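You operate a simulated robot arm through the tools that you are given. There is no shell and no other tool. Be economical: measure what you need, move in short steps, check, and stop when the job is done.

Carry out the task below with a simulated robot arm. There is one attempt and no reset: what you move stays moved.

## Task
Take the blue tag and leave it on top of the low cone.

Only the result counts: the job must be done as asked and must still hold three seconds after the hand-in. Knocking over, shifting, dropping, spilling or breaking anything else fails it.

## Robot
A 7-joint arm with a two-finger parallel gripper, fixed in place. Base frame: the origin is at the foot of the arm, x ahead of it, y to its left, z up; the work surface is at about z = 860. Units: mm, degrees, N and s.
With the tool pointing down near the work surface it reaches from about 300 to 700 mm from the base axis. Its first joint turns from -66.0 to 66.0 degrees. Payload 1.57 kg.
Tool frame: the origin (TCP) lies between the finger pads and is the grasp point; the fingertips stand 30 mm ahead of it; z points along the fingers, y is the line along which they close. The gripper opens to 110 mm. The fingers are 24 mm wide and 12 mm thick; the gripper's body (48 by 112 mm) begins 78 mm behind the TCP.
Orientation is that of the tool frame in the base frame, as a unit quaternion [x, y, z, w]. With the fingers straight down and closing along the base's y, the tool's x points along the base's -x, its y along +y and its z along -z.

## Interface
- The arm moves only by the tool drive_tool. Its argument "motion" is a list that holds one entry, the list of rows, each a list of 5 numbers: the shift along the tool's x, y, z in mm, then the turn about the tool's z in degrees, then the closure, from 0 (fully open) to 1 (shut). In form: [[[dx, dy, dz, spin, claw], ...]]. A call has 1 to 10 rows; each row is the pose to reach, as a shift and turn from the pose commanded when the call began, along the tool's axes at that moment. Rows are played at 5 a second. More than 50 mm and 8.6 degrees between two rows, or a gripper value outside its range, and nothing of the call is played. A pose out of reach is approached as far as the arm can. The call stops where the force on the tool passes 40 N (or 10 N more than at its start, if that is more) or the arm is blocked; 0.2 s more then pass. Each finger travels about 108 mm/s and halts on what it meets, pressing with about 31 N; the grip force reading is that of the motor and also rises with nothing between the fingers. The clock runs only during rows and for 0.2 s after the last one: add rows that repeat a pose to give the fingers time. It gives the time, the measured TCP pose, the force on the tool (base axes), the opening and the grip force at its end, in the units of the frame above (readings bear some noise), and new pictures: "show" is both (left out), scene, wrist or none.
- Cameras (640 x 400 px; columns grow to the right, rows downward): "scene" is fixed at [170.1, -413.5, 1381.1]; the picture's right is [0.61, -0.79, 0.00], its down [-0.61, -0.47, -0.63] and it looks along [0.50, 0.39, -0.77] (base axes); focal length 239 px, centre (320, 200). "wrist" rides on the gripper at [70, 16, -141] in the tool frame; the picture's right is [-0.23, 0.97, 0.00], its down [-0.85, -0.20, -0.48] and it looks along [-0.47, -0.11, 0.88] (tool axes); focal length 222 px, centre (320, 200). There is no depth. A picture from a camera that has moved, and an enlarged one, comes with that camera's place and axes in the base frame and with its lens.
- close_up(camera, box): a new picture of the part [left, top, right, bottom] of that camera's present view, enlarged. No time passes.
- hand_in(): hands the job in; it is judged then, once.

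Work in short steps. Places have to be worked out from the pictures, the camera data and where the tool is seen: move nearer, look again, correct. Check each grasp and each placing, and mend what went wrong. You have 90 turns and 200 pictures in all, those below and enlarged ones among them. Open the gripper and draw the arm clear of the work before you hand the job in, unless the task says otherwise; then end with one line.

The tools are called after ">>>" as a command line: name --argument value ..., lists and objects as JSON in quotes. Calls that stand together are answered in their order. drive_tool: Moves the arm, as the interface text tells. Its arguments: {"type":"object","properties":{"motion":{"type":"array"},"show":{"type":"string","enum":["both","scene","wrist","none"]}},"required":["motion"]} The other tools are called the same way: close_up (camera, box) takes an enlarged picture of a part of a camera's view; hand_in () hands the job in.

At the start:

```text
clock: 0.0
eef_pos: [394.2, 97.9, 1127.5]
ee_rot: [-0.001, 1.0, 0.0, 0.0]
wrist_force: [0.6, 0.3, 0.1]
gripper_width: 110.1
gripper_force: 0.1
```

scene: 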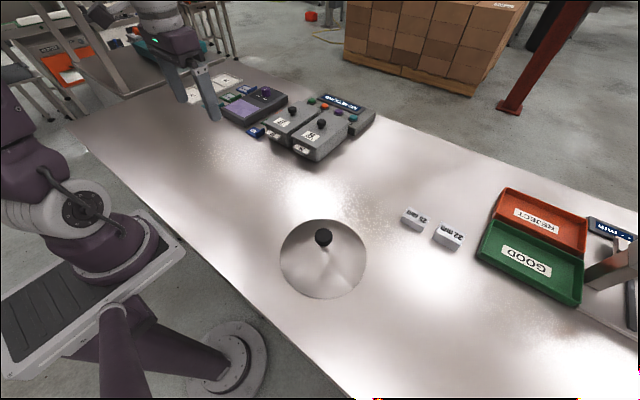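
wrist: 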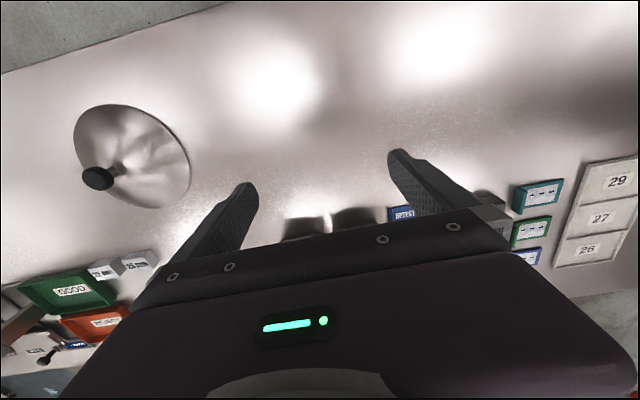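

I start by enlarging the areas that hold the cone and the blue objects.

>>> close_up --camera "scene" --box '[170, 60, 390, 180]'

>>> close_up --camera "scene" --box '[250, 200, 400, 310]'

>>> close_up --camera "wrist" --box '[360, 140, 640, 300]'

>>> close_up --camera "scene" --box '[470, 170, 640, 320]'

```text
2.91 times, centred on (280, 120) of scene
camera zoom: at [170.1, -413.5, 1381.1], right [0.61, -0.79, 0.0], down [-0.61, -0.47, -0.63], along [0.5, 0.39, -0.77], focal length 696 px, centre (436, 433)
```

zoom: 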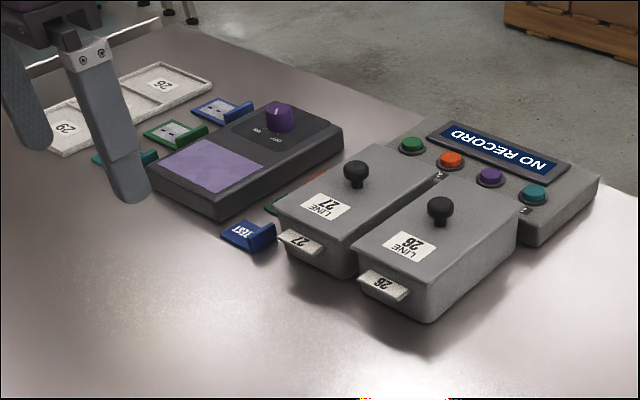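

```text
3.64 times, centred on (325, 255) of scene
camera zoom: at [170.1, -413.5, 1381.1], right [0.61, -0.79, 0.0], down [-0.61, -0.47, -0.63], along [0.5, 0.39, -0.77], focal length 871 px, centre (302, 0)
```

zoom: 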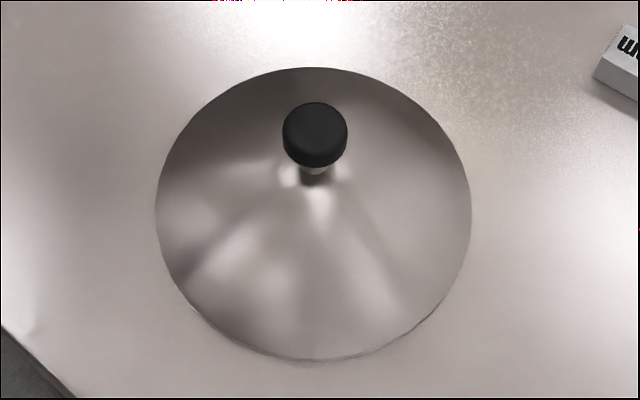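

```text
2.29 times, centred on (500, 220) of wrist
camera zoom: at [324.6, 114.3, 1268.6], right [0.23, 0.97, 0.0], down [0.85, -0.2, 0.48], along [0.47, -0.11, -0.88], focal length 508 px, centre (-91, 154)
```

zoom: 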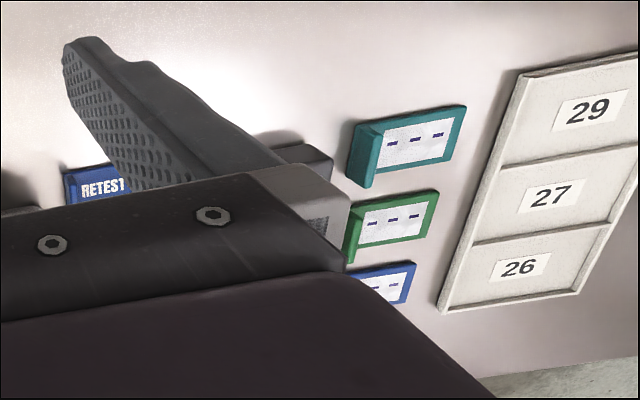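

```text
2.67 times, centred on (555, 245) of scene
camera zoom: at [170.1, -413.5, 1381.1], right [0.61, -0.79, 0.0], down [-0.61, -0.47, -0.63], along [0.5, 0.39, -0.77], focal length 638 px, centre (-307, 80)
```

zoom: 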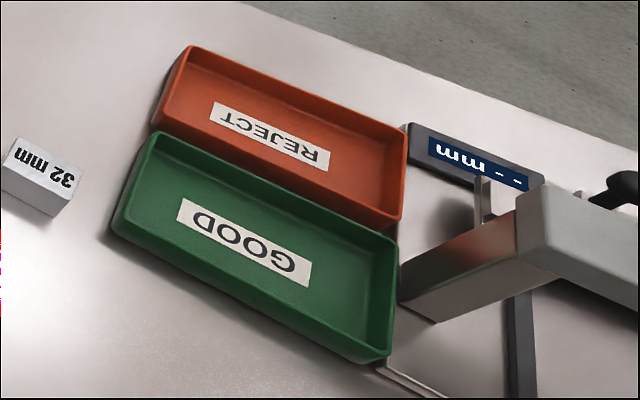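

The reachable blue tag is "RETEST", at about (615, 230). The other blue plate is about 880 mm away, out of reach. The cone is at about (372, -264) and its cap top is near z 964. I'll move the arm above the tag while staying high, to see it better.

>>> drive_tool --motion '[[[-40, 20, 0, 0, 0], [-80, 40, 0, 0, 0], [-110, 60, 0, 0, 0], [-140, 80, 0, 0, 0], [-160, 100, 0, 0, 0], [-160, 100, 0, 0, 0]]]'

```text
clock: 1.4
eef_pos: [557.7, 198.8, 1124.3]
ee_rot: [0.0, 1.0, 0.001, 0.0]
wrist_force: [0.2, -0.1, -0.2]
gripper_width: 109.9
gripper_force: 0.1
camera wrist: at [487.2, 216.0, 1266.1], right [0.23, 0.97, 0.0], down [0.86, -0.2, 0.48], along [0.47, -0.11, -0.88], focal length 222 px, centre (320, 200)
```

scene: 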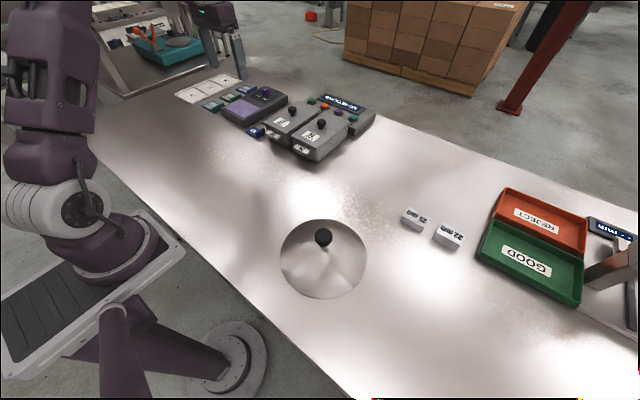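
wrist: 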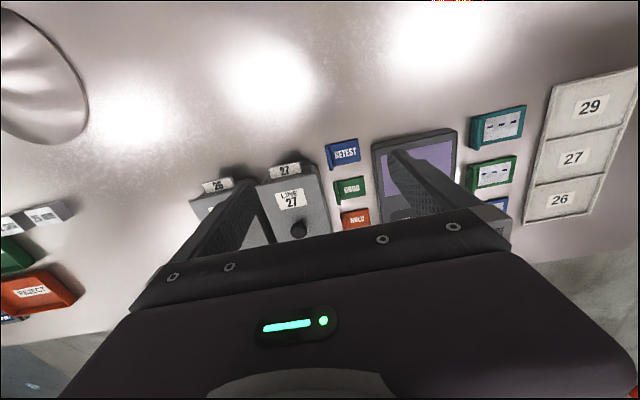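

Three verdict tags stand in a row: blue RETEST, green GOOD and red HOLD. I'll zoom in for the geometry.

>>> close_up --camera "wrist" --box '[260, 120, 420, 240]'

>>> close_up --camera "scene" --box '[220, 80, 320, 150]'

```text
3.33 times, centred on (340, 180) of wrist
camera zoom: at [487.2, 216.0, 1266.1], right [0.23, 0.97, 0.0], down [0.86, -0.2, 0.48], along [0.47, -0.11, -0.88], focal length 740 px, centre (253, 267)
```

zoom: 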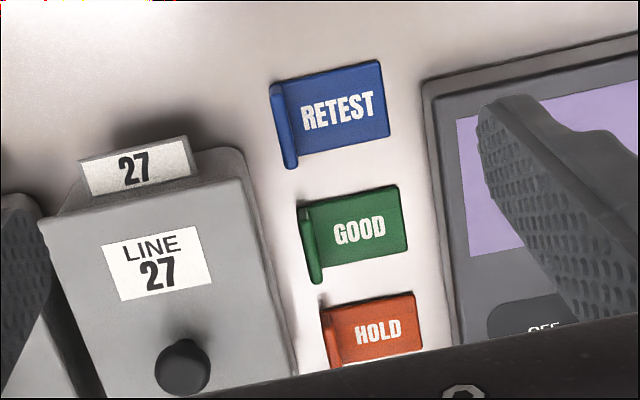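

```text
5.71 times, centred on (270, 115) of scene
camera zoom: at [170.1, -413.5, 1381.1], right [0.61, -0.79, 0.0], down [-0.61, -0.47, -0.63], along [0.5, 0.39, -0.77], focal length 1368 px, centre (606, 686)
```

zoom: 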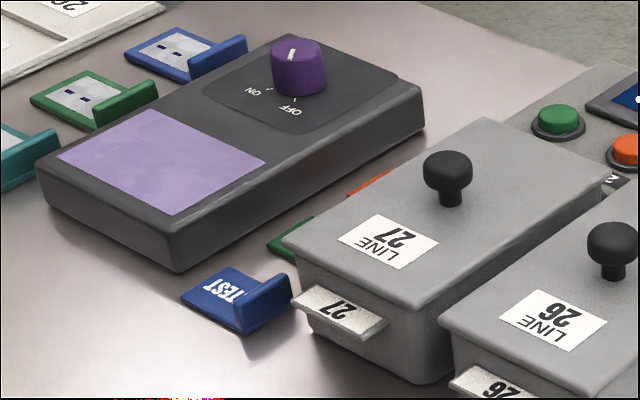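

The tag is a flat plate (x about 591–636, y about 205–259). It has an upright tab along x at y≈205, and box LINE 27 starts at about y<181. I'll partly close the gripper and come down above the near end of the tab, then check.

>>> drive_tool --motion '[[[-15, 3, 20, 0, 0.3], [-30, 6, 60, 0, 0.6], [-41, 6, 100, 0, 0.8], [-41, 6, 135, 0, 0.8], [-41, 6, 150, 0, 0.8], [-41, 6, 150, 0, 0.8]]]'

```text
clock: 2.8
eef_pos: [593.4, 204.2, 975.7]
ee_rot: [-0.001, 1.0, -0.001, 0.0]
wrist_force: [0.2, -0.1, -0.3]
gripper_width: 22.1
gripper_force: 0.1
camera wrist: at [523.3, 221.2, 1117.4], right [0.23, 0.97, 0.0], down [0.85, -0.2, 0.48], along [0.47, -0.11, -0.88], focal length 222 px, centre (320, 200)
```

scene: 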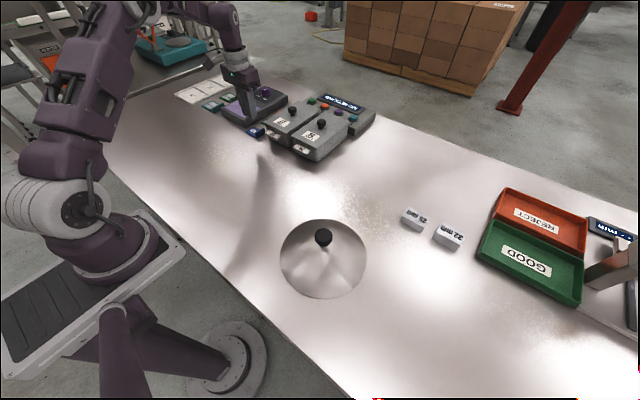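
wrist: 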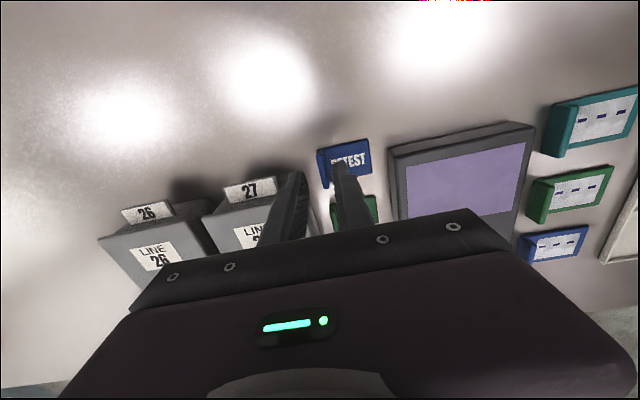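

>>> close_up --camera "wrist" --box '[250, 120, 410, 240]'

>>> close_up --camera "scene" --box '[220, 80, 320, 150]'

```text
3.33 times, centred on (330, 180) of wrist
camera zoom: at [523.3, 221.2, 1117.4], right [0.23, 0.97, 0.0], down [0.85, -0.2, 0.48], along [0.47, -0.11, -0.88], focal length 740 px, centre (287, 267)
```

zoom: 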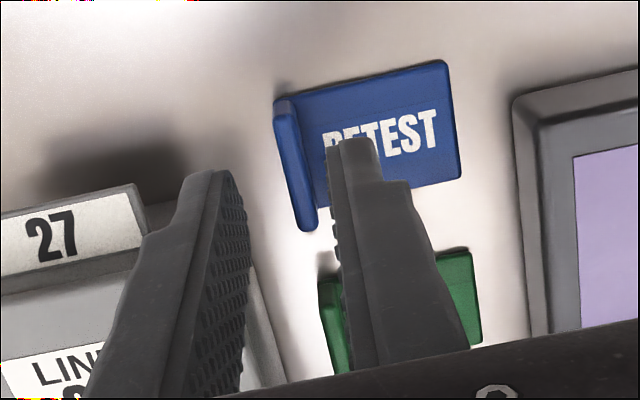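

```text
5.71 times, centred on (270, 115) of scene
camera zoom: at [170.1, -413.5, 1381.1], right [0.61, -0.79, 0.0], down [-0.61, -0.47, -0.63], along [0.5, 0.39, -0.77], focal length 1368 px, centre (606, 686)
```

zoom: 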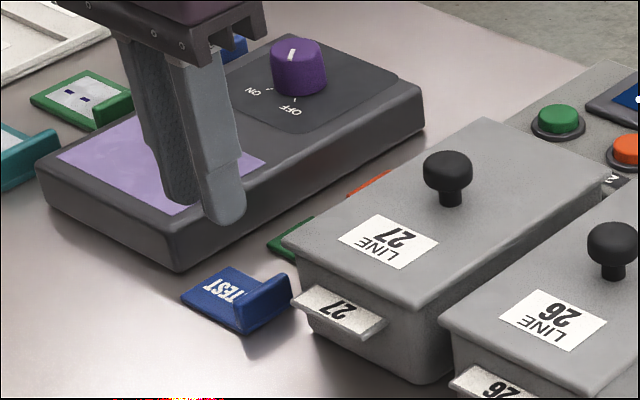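

The tab lies midway between the fingers at y≈204, with its near end at x≈590. I'll descend most of the way and check again.

>>> drive_tool --motion '[[[-2, 0, 20, 0, 0.8], [-2, 0, 40, 0, 0.8], [-2, 0, 52, 0, 0.8], [-2, 0, 52, 0, 0.8]]]' --show "none"

>>> close_up --camera "wrist" --box '[250, 120, 410, 240]'

>>> close_up --camera "scene" --box '[220, 80, 320, 150]'

```text
clock: 3.8
eef_pos: [597.6, 202.8, 925.1]
ee_rot: [0.0, 1.0, 0.001, -0.001]
wrist_force: [-0.4, 0.6, 0.5]
gripper_width: 21.8
gripper_force: 0.0
```

```text
3.33 times, centred on (330, 180) of wrist
camera zoom: at [527.6, 220.1, 1066.4], right [0.23, 0.97, 0.0], down [0.86, -0.2, 0.48], along [0.47, -0.11, -0.88], focal length 740 px, centre (287, 267)
```

zoom: 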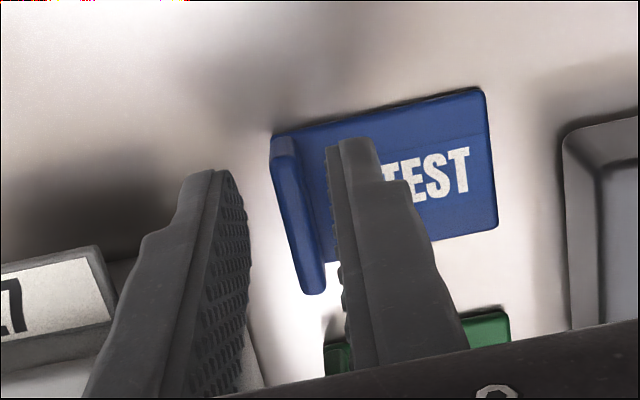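

```text
5.71 times, centred on (270, 115) of scene
camera zoom: at [170.1, -413.5, 1381.1], right [0.61, -0.79, 0.0], down [-0.61, -0.47, -0.63], along [0.5, 0.39, -0.77], focal length 1368 px, centre (606, 686)
```

zoom: 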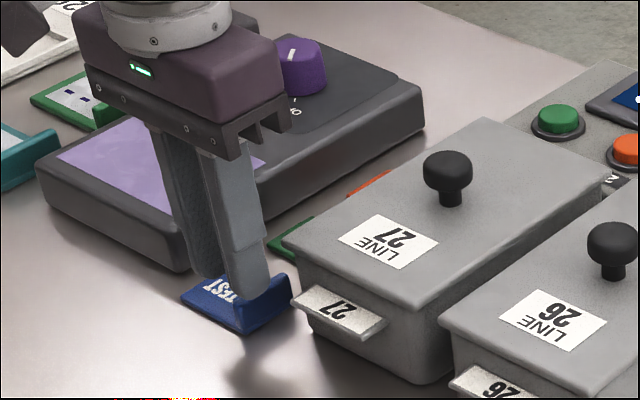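

The tab is centred between the fingers and the box is clear. I'll go down the remaining 26 mm and then close.

>>> drive_tool --motion '[[[0, 0, 12, 0, 0.8], [0, 0, 22, 0, 0.8], [0, 0, 26, 0, 0.8], [0, 0, 26, 0, 0.8]]]' --show "none"

>>> close_up --camera "wrist" --box '[250, 120, 410, 240]'

>>> close_up --camera "scene" --box '[220, 80, 320, 150]'

```text
clock: 4.8
eef_pos: [596.4, 202.5, 900.2]
ee_rot: [0.0, 1.0, 0.0, 0.0]
wrist_force: [-0.2, 0.3, 0.1]
gripper_width: 21.8
gripper_force: 0.2
```

```text
3.33 times, centred on (330, 180) of wrist
camera zoom: at [527.7, 219.4, 1041.4], right [0.23, 0.97, 0.0], down [0.85, -0.2, 0.48], along [0.47, -0.11, -0.88], focal length 740 px, centre (287, 267)
```

zoom: 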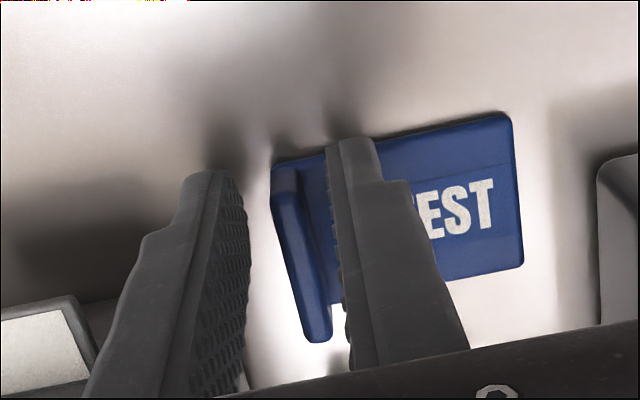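

```text
5.71 times, centred on (270, 115) of scene
camera zoom: at [170.1, -413.5, 1381.1], right [0.61, -0.79, 0.0], down [-0.61, -0.47, -0.63], along [0.5, 0.39, -0.77], focal length 1368 px, centre (606, 686)
```

zoom: 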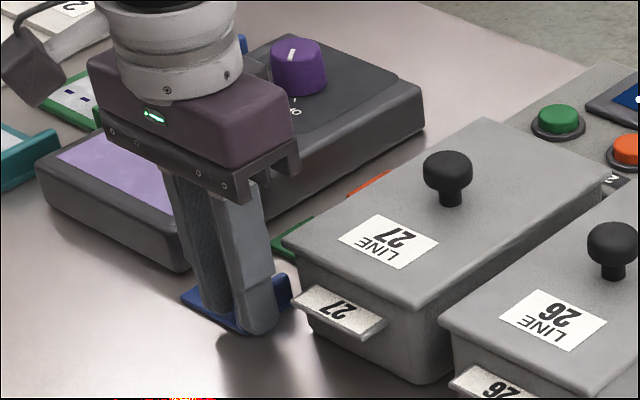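

The fingers straddle the tab, which sits about 2 mm toward the +y finger. I'll shift by that much and close.

>>> drive_tool --motion '[[[0, 1.5, 0, 0, 0.8], [0, 1.5, 0, 0, 0.9], [0, 1.5, 0, 0, 1], [0, 1.5, 0, 0, 1], [0, 1.5, 0, 0, 1]]]' --show "none"

>>> close_up --camera "wrist" --box '[250, 120, 410, 240]'

```text
clock: 6.0
eef_pos: [597.9, 204.0, 898.8]
ee_rot: [0.0, 1.0, 0.0, 0.0]
wrist_force: [0.0, -0.7, 1.0]
gripper_width: 6.6
gripper_force: 26.0
```

```text
3.33 times, centred on (330, 180) of wrist
camera zoom: at [528.3, 221.1, 1040.5], right [0.23, 0.97, 0.0], down [0.85, -0.2, 0.48], along [0.47, -0.11, -0.88], focal length 740 px, centre (287, 267)
```

zoom: 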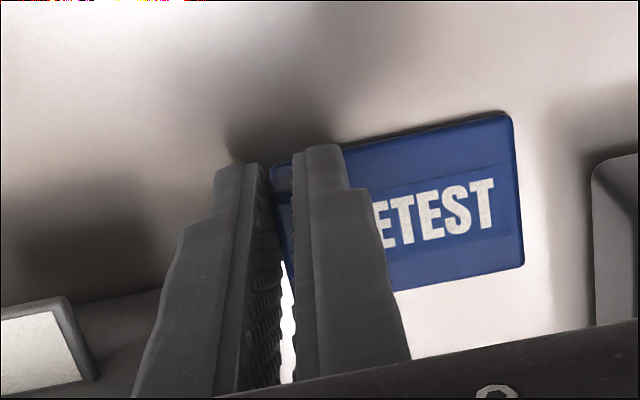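

The tab is held, with an opening of 6.6 mm. I'll lift slowly straight up.

>>> drive_tool --motion '[[[0, 0, -10, 0, 1], [0, 0, -30, 0, 1], [0, 0, -60, 0, 1], [0, 0, -100, 0, 1], [0, 0, -140, 0, 1], [0, 0, -170, 0, 1], [0, 0, -170, 0, 1]]]'

>>> close_up --camera "wrist" --box '[250, 120, 410, 240]'

>>> close_up --camera "scene" --box '[200, 30, 320, 150]'

```text
clock: 7.6
eef_pos: [594.3, 203.4, 1070.2]
ee_rot: [0.0, 1.0, 0.0, 0.0]
wrist_force: [0.1, -0.3, -0.9]
gripper_width: 6.7
gripper_force: 26.3
camera wrist: at [525.4, 220.4, 1211.6], right [0.23, 0.97, 0.0], down [0.85, -0.2, 0.48], along [0.47, -0.11, -0.88], focal length 222 px, centre (320, 200)
```

scene: 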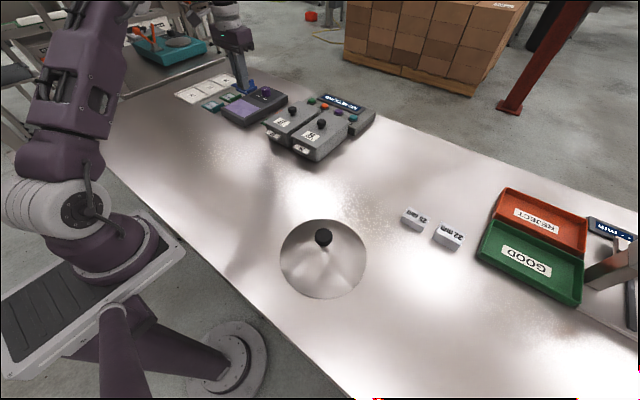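
wrist: 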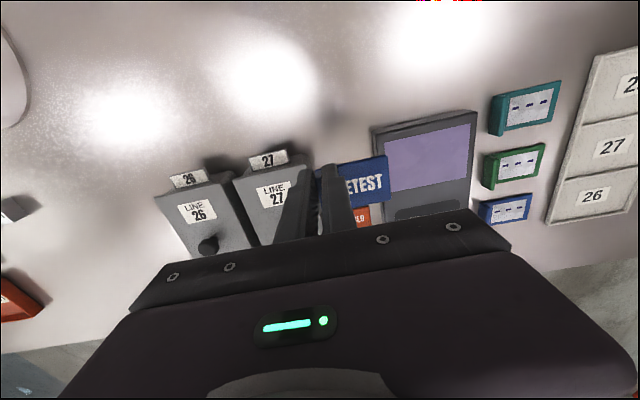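

```text
3.33 times, centred on (330, 180) of wrist
camera zoom: at [525.4, 220.4, 1211.6], right [0.23, 0.97, 0.0], down [0.85, -0.2, 0.48], along [0.47, -0.11, -0.88], focal length 740 px, centre (287, 267)
```

zoom: 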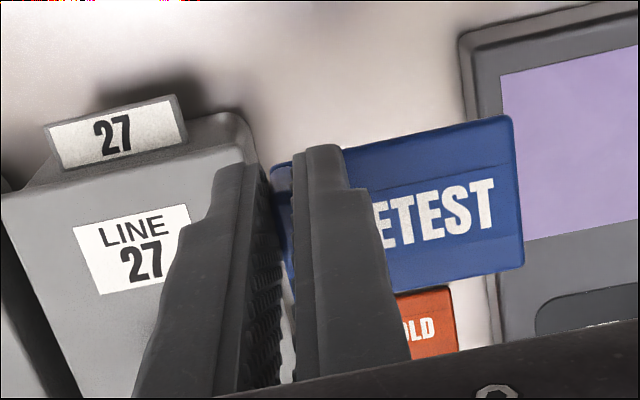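

```text
3.33 times, centred on (260, 90) of scene
camera zoom: at [170.1, -413.5, 1381.1], right [0.61, -0.79, 0.0], down [-0.61, -0.47, -0.63], along [0.5, 0.39, -0.77], focal length 798 px, centre (520, 567)
```

zoom: 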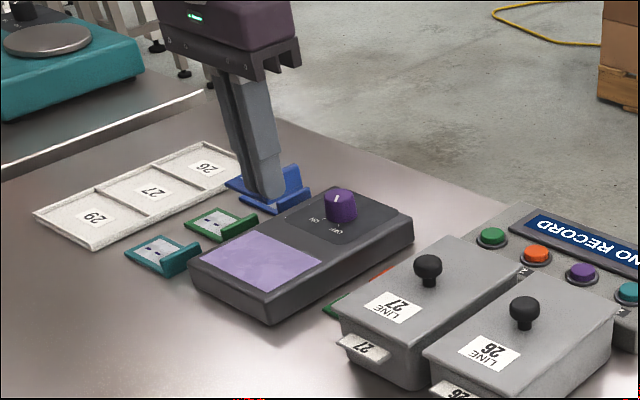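

The tag is held level. Its centre of mass lies about (+16, +18.5) from the TCP and its underside about 39 mm below. I'll carry it toward the cone at this height, in two calls.

>>> drive_tool --motion '[[[15, -30, 0, 0, 1], [35, -70, 0, 0, 1], [55, -112, 0, 0, 1], [75, -154, 0, 0, 1], [95, -196, 0, 0, 1], [115, -238, 0, 0, 1], [135, -280, 0, 0, 1], [150, -310, 0, 0, 1], [160, -330, 0, 0, 1], [160, -330, 0, 0, 1]]]'

```text
clock: 9.8
eef_pos: [437.2, -124.9, 1065.7]
ee_rot: [-0.001, 1.0, -0.001, 0.0]
wrist_force: [-0.2, -0.2, -0.5]
gripper_width: 6.7
gripper_force: 26.3
camera wrist: at [367.0, -108.3, 1207.5], right [0.23, 0.97, 0.0], down [0.86, -0.2, 0.48], along [0.47, -0.11, -0.88], focal length 222 px, centre (320, 200)
```

scene: 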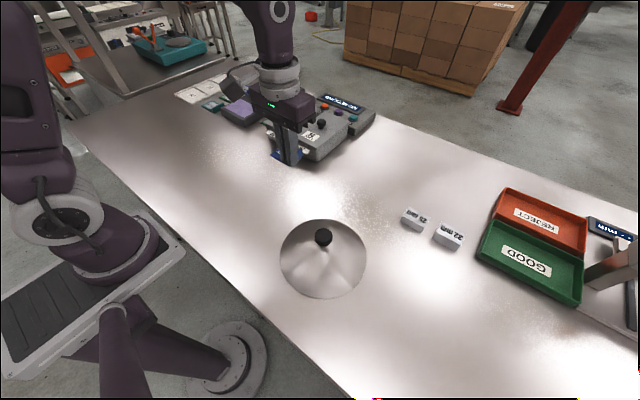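
wrist: 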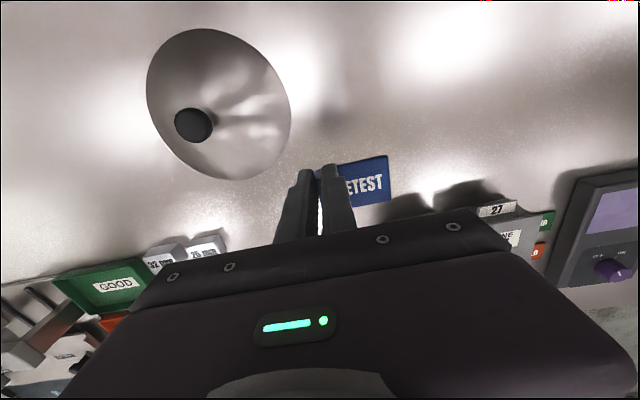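

>>> close_up --camera "wrist" --box '[130, 20, 300, 190]'

```text
2.35 times, centred on (215, 105) of wrist
camera zoom: at [367.0, -108.3, 1207.5], right [0.23, 0.97, 0.0], down [0.86, -0.2, 0.48], along [0.47, -0.11, -0.88], focal length 523 px, centre (567, 424)
```

zoom: 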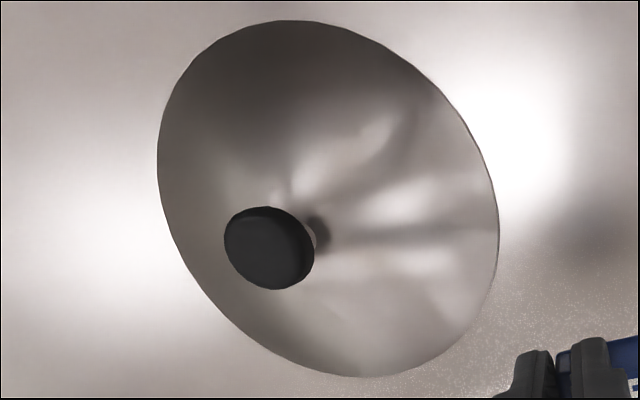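

Triangulating from both cameras puts the cap top at about (379.5, -259, 948), with a diameter of about 40 mm. I'll move above it to TCP (363.5, -277.5, 1040).

>>> drive_tool --motion '[[[18, -36, 0, 0, 1], [36, -76, 0, 0, 1], [56, -116, 0, 0, 1], [68, -142, 10, 0, 1], [73.5, -152.5, 24, 0, 1], [73.5, -152.5, 24, 0, 1]]]'

>>> close_up --camera "wrist" --box '[250, 120, 410, 240]'

>>> close_up --camera "scene" --box '[270, 170, 390, 270]'

```text
clock: 11.2
eef_pos: [363.9, -276.6, 1042.7]
ee_rot: [0.0, 1.0, 0.0, 0.0]
wrist_force: [0.2, -0.7, -0.6]
gripper_width: 6.7
gripper_force: 25.9
camera wrist: at [293.6, -260.8, 1184.7], right [0.23, 0.97, 0.0], down [0.86, -0.2, 0.48], along [0.47, -0.11, -0.88], focal length 222 px, centre (320, 200)
```

scene: 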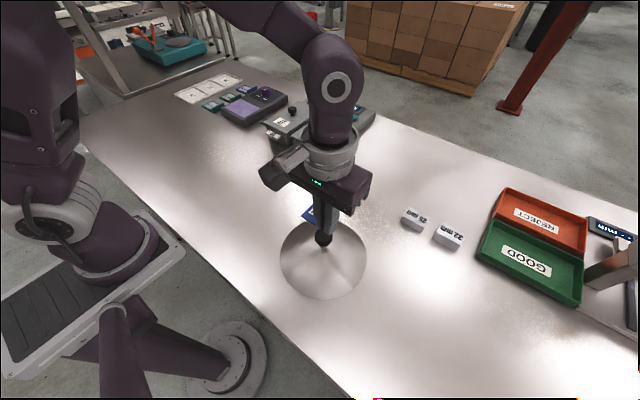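
wrist: 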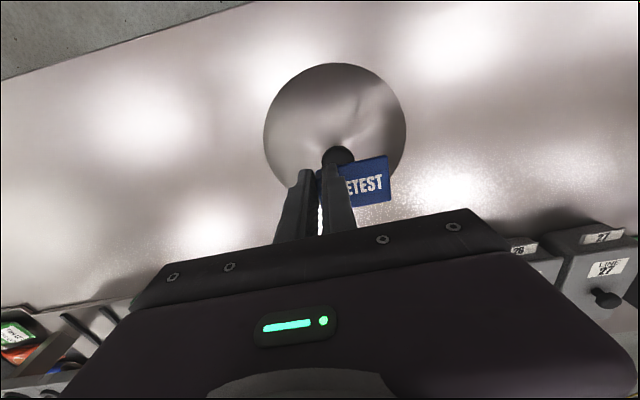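

```text
3.33 times, centred on (330, 180) of wrist
camera zoom: at [293.6, -260.8, 1184.7], right [0.23, 0.97, 0.0], down [0.86, -0.2, 0.48], along [0.47, -0.11, -0.88], focal length 740 px, centre (287, 267)
```

zoom: 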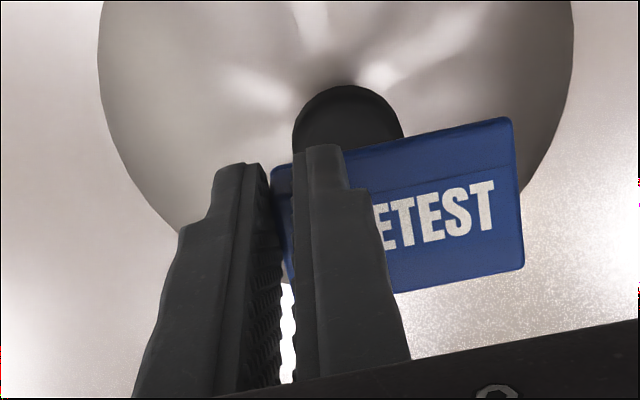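

```text
4.00 times, centred on (330, 220) of scene
camera zoom: at [170.1, -413.5, 1381.1], right [0.61, -0.79, 0.0], down [-0.61, -0.47, -0.63], along [0.5, 0.39, -0.77], focal length 958 px, centre (280, 120)
```

zoom: 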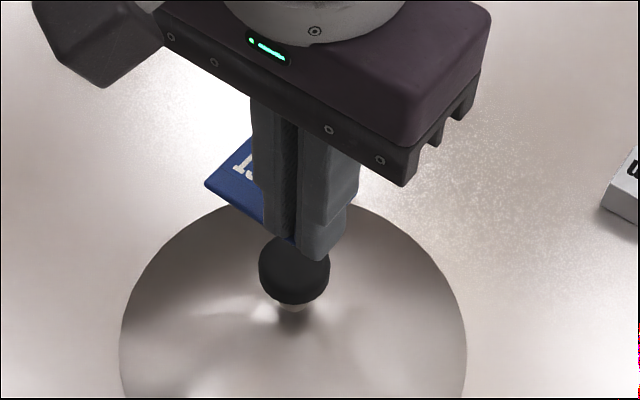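

A fresh estimate puts the cap at (377.5, -259.5), which agrees with the last one. I'll correct x by 2.5 mm and lower to about 10 mm above contact.

>>> drive_tool --motion '[[[2.5, 0, 15, 0, 1], [2.5, 0, 30, 0, 1], [2.5, 0, 40, 0, 1], [2.5, 0, 44, 0, 1], [2.5, 0, 44, 0, 1]]]' --show "none"

>>> close_up --camera "wrist" --box '[250, 120, 410, 240]'

>>> close_up --camera "scene" --box '[270, 170, 390, 270]'

```text
clock: 12.4
eef_pos: [361.3, -276.7, 1000.6]
ee_rot: [0.0, 1.0, 0.001, 0.0]
wrist_force: [-0.5, -0.8, 0.0]
gripper_width: 6.8
gripper_force: 26.3
```

```text
3.33 times, centred on (330, 180) of wrist
camera zoom: at [291.0, -260.5, 1142.1], right [0.23, 0.97, 0.0], down [0.85, -0.2, 0.48], along [0.47, -0.11, -0.88], focal length 740 px, centre (287, 267)
```

zoom: 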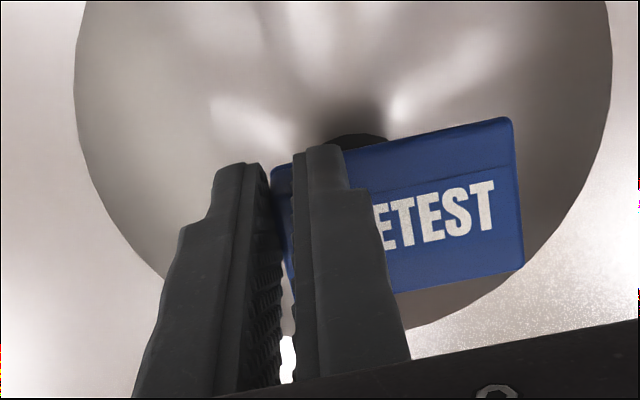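

```text
4.00 times, centred on (330, 220) of scene
camera zoom: at [170.1, -413.5, 1381.1], right [0.61, -0.79, 0.0], down [-0.61, -0.47, -0.63], along [0.5, 0.39, -0.77], focal length 958 px, centre (280, 120)
```

zoom: 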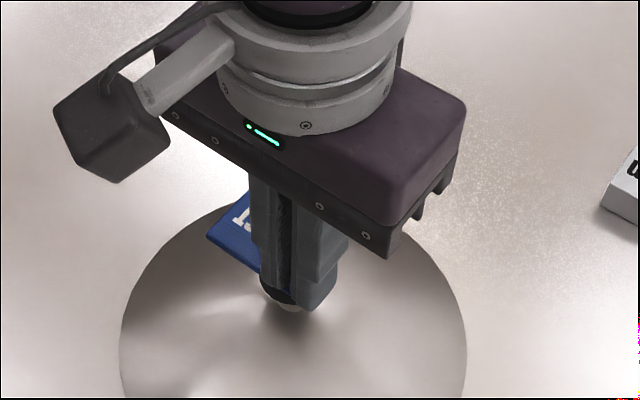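

Alignment is good and contact is expected at TCP z≈987. I'll creep down in small steps while watching the force.

>>> drive_tool --motion '[[[0, 0, 4, 0, 1], [0, 0, 8, 0, 1], [0, 0, 9, 0, 1], [0, 0, 9, 0, 1]]]' --show "none"

>>> drive_tool --motion '[[[0, 0, 1, 0, 1], [0, 0, 2, 0, 1], [0, 0, 2, 0, 1]]]' --show "none"

>>> close_up --camera "scene" --box '[280, 200, 380, 270]'

```text
clock: 13.4
eef_pos: [361.9, -278.7, 992.8]
ee_rot: [0.001, 1.0, -0.001, 0.0]
wrist_force: [-0.1, -0.1, 0.6]
gripper_width: 6.8
gripper_force: 26.6
```

```text
clock: 14.2
eef_pos: [361.3, -277.2, 990.2]
ee_rot: [0.0, 1.0, -0.001, 0.001]
wrist_force: [-0.6, 1.2, 14.5]
gripper_width: 6.5
gripper_force: 26.2
```

```text
5.71 times, centred on (330, 235) of scene
camera zoom: at [169.9, -413.4, 1381.2], right [0.61, -0.79, 0.0], down [-0.61, -0.47, -0.64], along [0.5, 0.39, -0.77], focal length 1368 px, centre (263, 0)
```

zoom: 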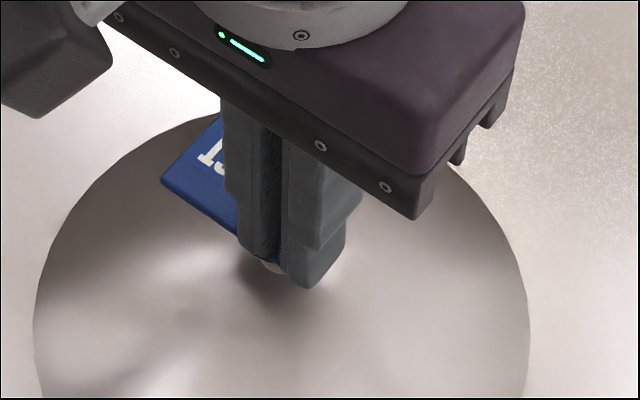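

Contact was made at z≈990 with 14.5 N. I'll relieve most of that, then open the fingers slowly.

>>> drive_tool --motion '[[[0, 0, -0.8, 0, 1], [0, 0, -1.3, 0, 1], [0, 0, -1.3, 0, 1]]]' --show "none"

>>> drive_tool --motion '[[[0, 0, 0, 0, 0.93], [0, 0, 0, 0, 0.9], [0, 0, 0, 0, 0.86], [0, 0, 0, 0, 0.82], [0, 0, 0, 0, 0.82]]]' --show "none"

>>> close_up --camera "scene" --box '[280, 200, 380, 270]'

>>> close_up --camera "wrist" --box '[250, 120, 410, 240]'

```text
clock: 15.0
eef_pos: [360.0, -277.8, 992.4]
ee_rot: [0.0, 1.0, 0.0, 0.0]
wrist_force: [0.6, 0.0, -0.2]
gripper_width: 6.4
gripper_force: 26.4
```

```text
clock: 16.2
eef_pos: [360.3, -277.5, 990.6]
ee_rot: [-0.001, 1.0, -0.001, 0.0]
wrist_force: [0.6, 0.6, -0.9]
gripper_width: 20.1
gripper_force: 0.1
```

```text
5.71 times, centred on (330, 235) of scene
camera zoom: at [170.1, -413.5, 1381.1], right [0.61, -0.79, 0.0], down [-0.61, -0.47, -0.63], along [0.5, 0.39, -0.77], focal length 1368 px, centre (263, 0)
```

zoom: 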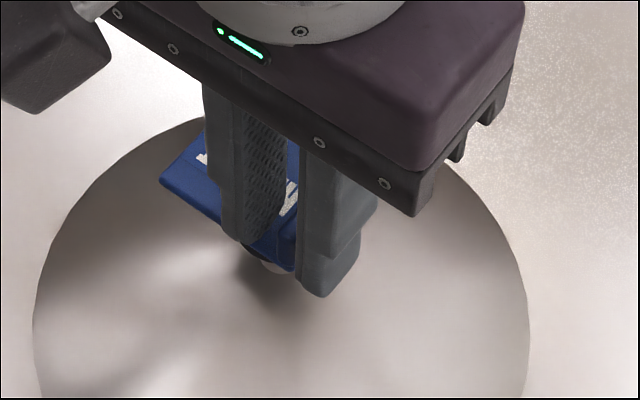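

```text
3.33 times, centred on (330, 180) of wrist
camera zoom: at [291.1, -260.8, 1133.2], right [0.23, 0.97, 0.0], down [0.86, -0.2, 0.48], along [0.47, -0.11, -0.88], focal length 740 px, centre (287, 267)
```

zoom: 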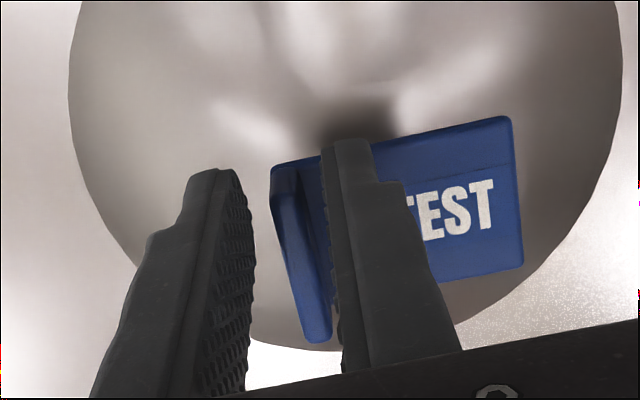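

The tag rests level on the cap with the fingers clear of it. I'll go straight up and look again.

>>> drive_tool --motion '[[[0, 0, -8, 0, 0.82], [0, 0, -20, 0, 0.82], [0, 0, -45, 0, 0.82], [0, 0, -85, 0, 0.82], [0, 0, -125, 0, 0.7], [30, 40, -140, 0, 0.5], [30, 85, -140, 0, 0.3], [30, 130, -140, 0, 0], [30, 150, -140, 0, 0], [30, 150, -140, 0, 0]]]'

>>> close_up --camera "scene" --box '[270, 190, 390, 290]'

```text
refused: row 6 steps farther than a row can; nothing moved
```

```text
4.00 times, centred on (330, 240) of scene
camera zoom: at [170.1, -413.5, 1381.1], right [0.61, -0.79, 0.0], down [-0.61, -0.47, -0.63], along [0.5, 0.39, -0.77], focal length 958 px, centre (280, 40)
```

zoom: 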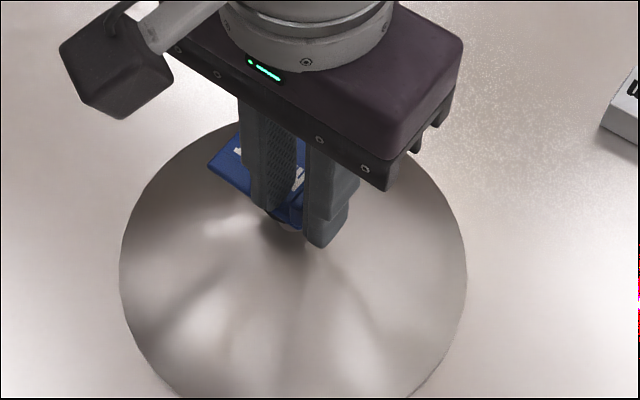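

That call was refused because one step was too long. I'll retry with shorter steps.

>>> drive_tool --motion '[[[0, 0, -8, 0, 0.82], [0, 0, -20, 0, 0.82], [0, 0, -45, 0, 0.82], [0, 0, -85, 0, 0.82], [0, 0, -120, 0, 0.8], [0, 30, -140, 0, 0.7], [0, 70, -140, 0, 0.5], [0, 110, -140, 0, 0.3], [0, 150, -140, 0, 0], [0, 150, -140, 0, 0]]]'

>>> close_up --camera "scene" --box '[270, 190, 390, 290]'

```text
clock: 18.4
eef_pos: [359.3, -125.6, 1131.8]
ee_rot: [0.001, 1.0, 0.0, 0.0]
wrist_force: [0.1, 0.2, 0.7]
gripper_width: 109.9
gripper_force: 0.1
camera wrist: at [289.1, -108.6, 1273.4], right [0.23, 0.97, 0.0], down [0.85, -0.2, 0.48], along [0.47, -0.11, -0.88], focal length 222 px, centre (320, 200)
```

scene: 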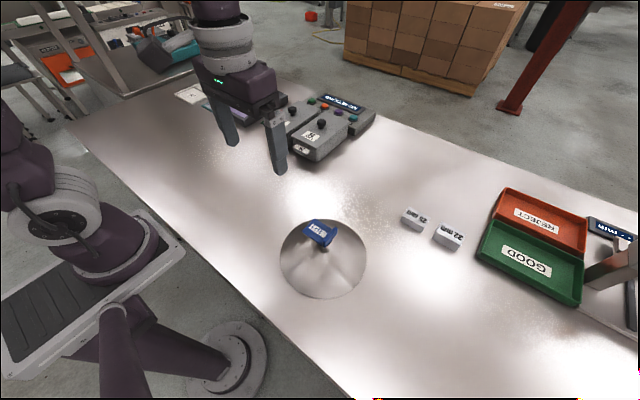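
wrist: 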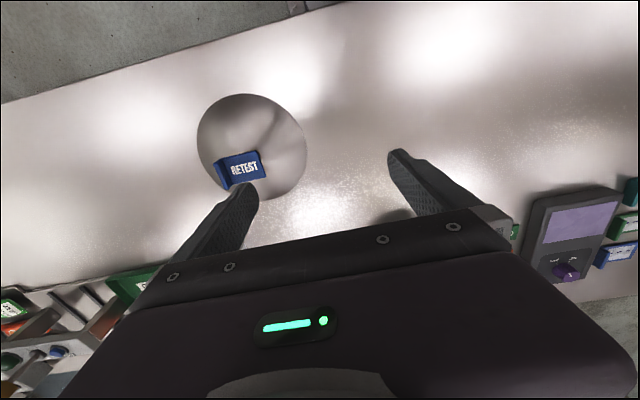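

```text
4.00 times, centred on (330, 240) of scene
camera zoom: at [170.1, -413.5, 1381.1], right [0.61, -0.79, 0.0], down [-0.61, -0.47, -0.63], along [0.5, 0.39, -0.77], focal length 958 px, centre (280, 40)
```

zoom: 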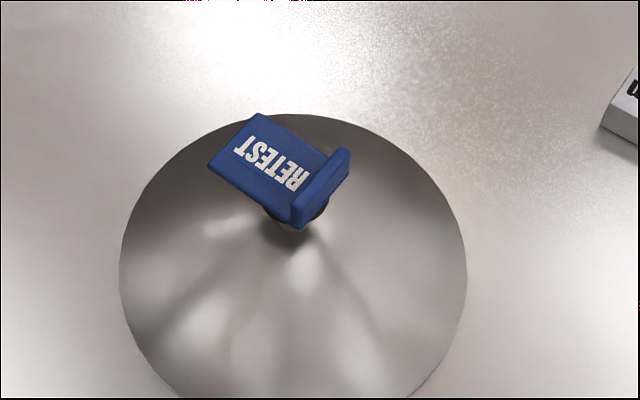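

The blue tag sits stably on the cone's cap, nothing else has moved, and the arm is clear with the gripper open. I'm handing in.

>>> hand_in

```text
The job is handed in.
```

The blue RETEST tag is resting on the cap at the top of the low cone, the gripper is open and clear of the work, and the job is handed in.
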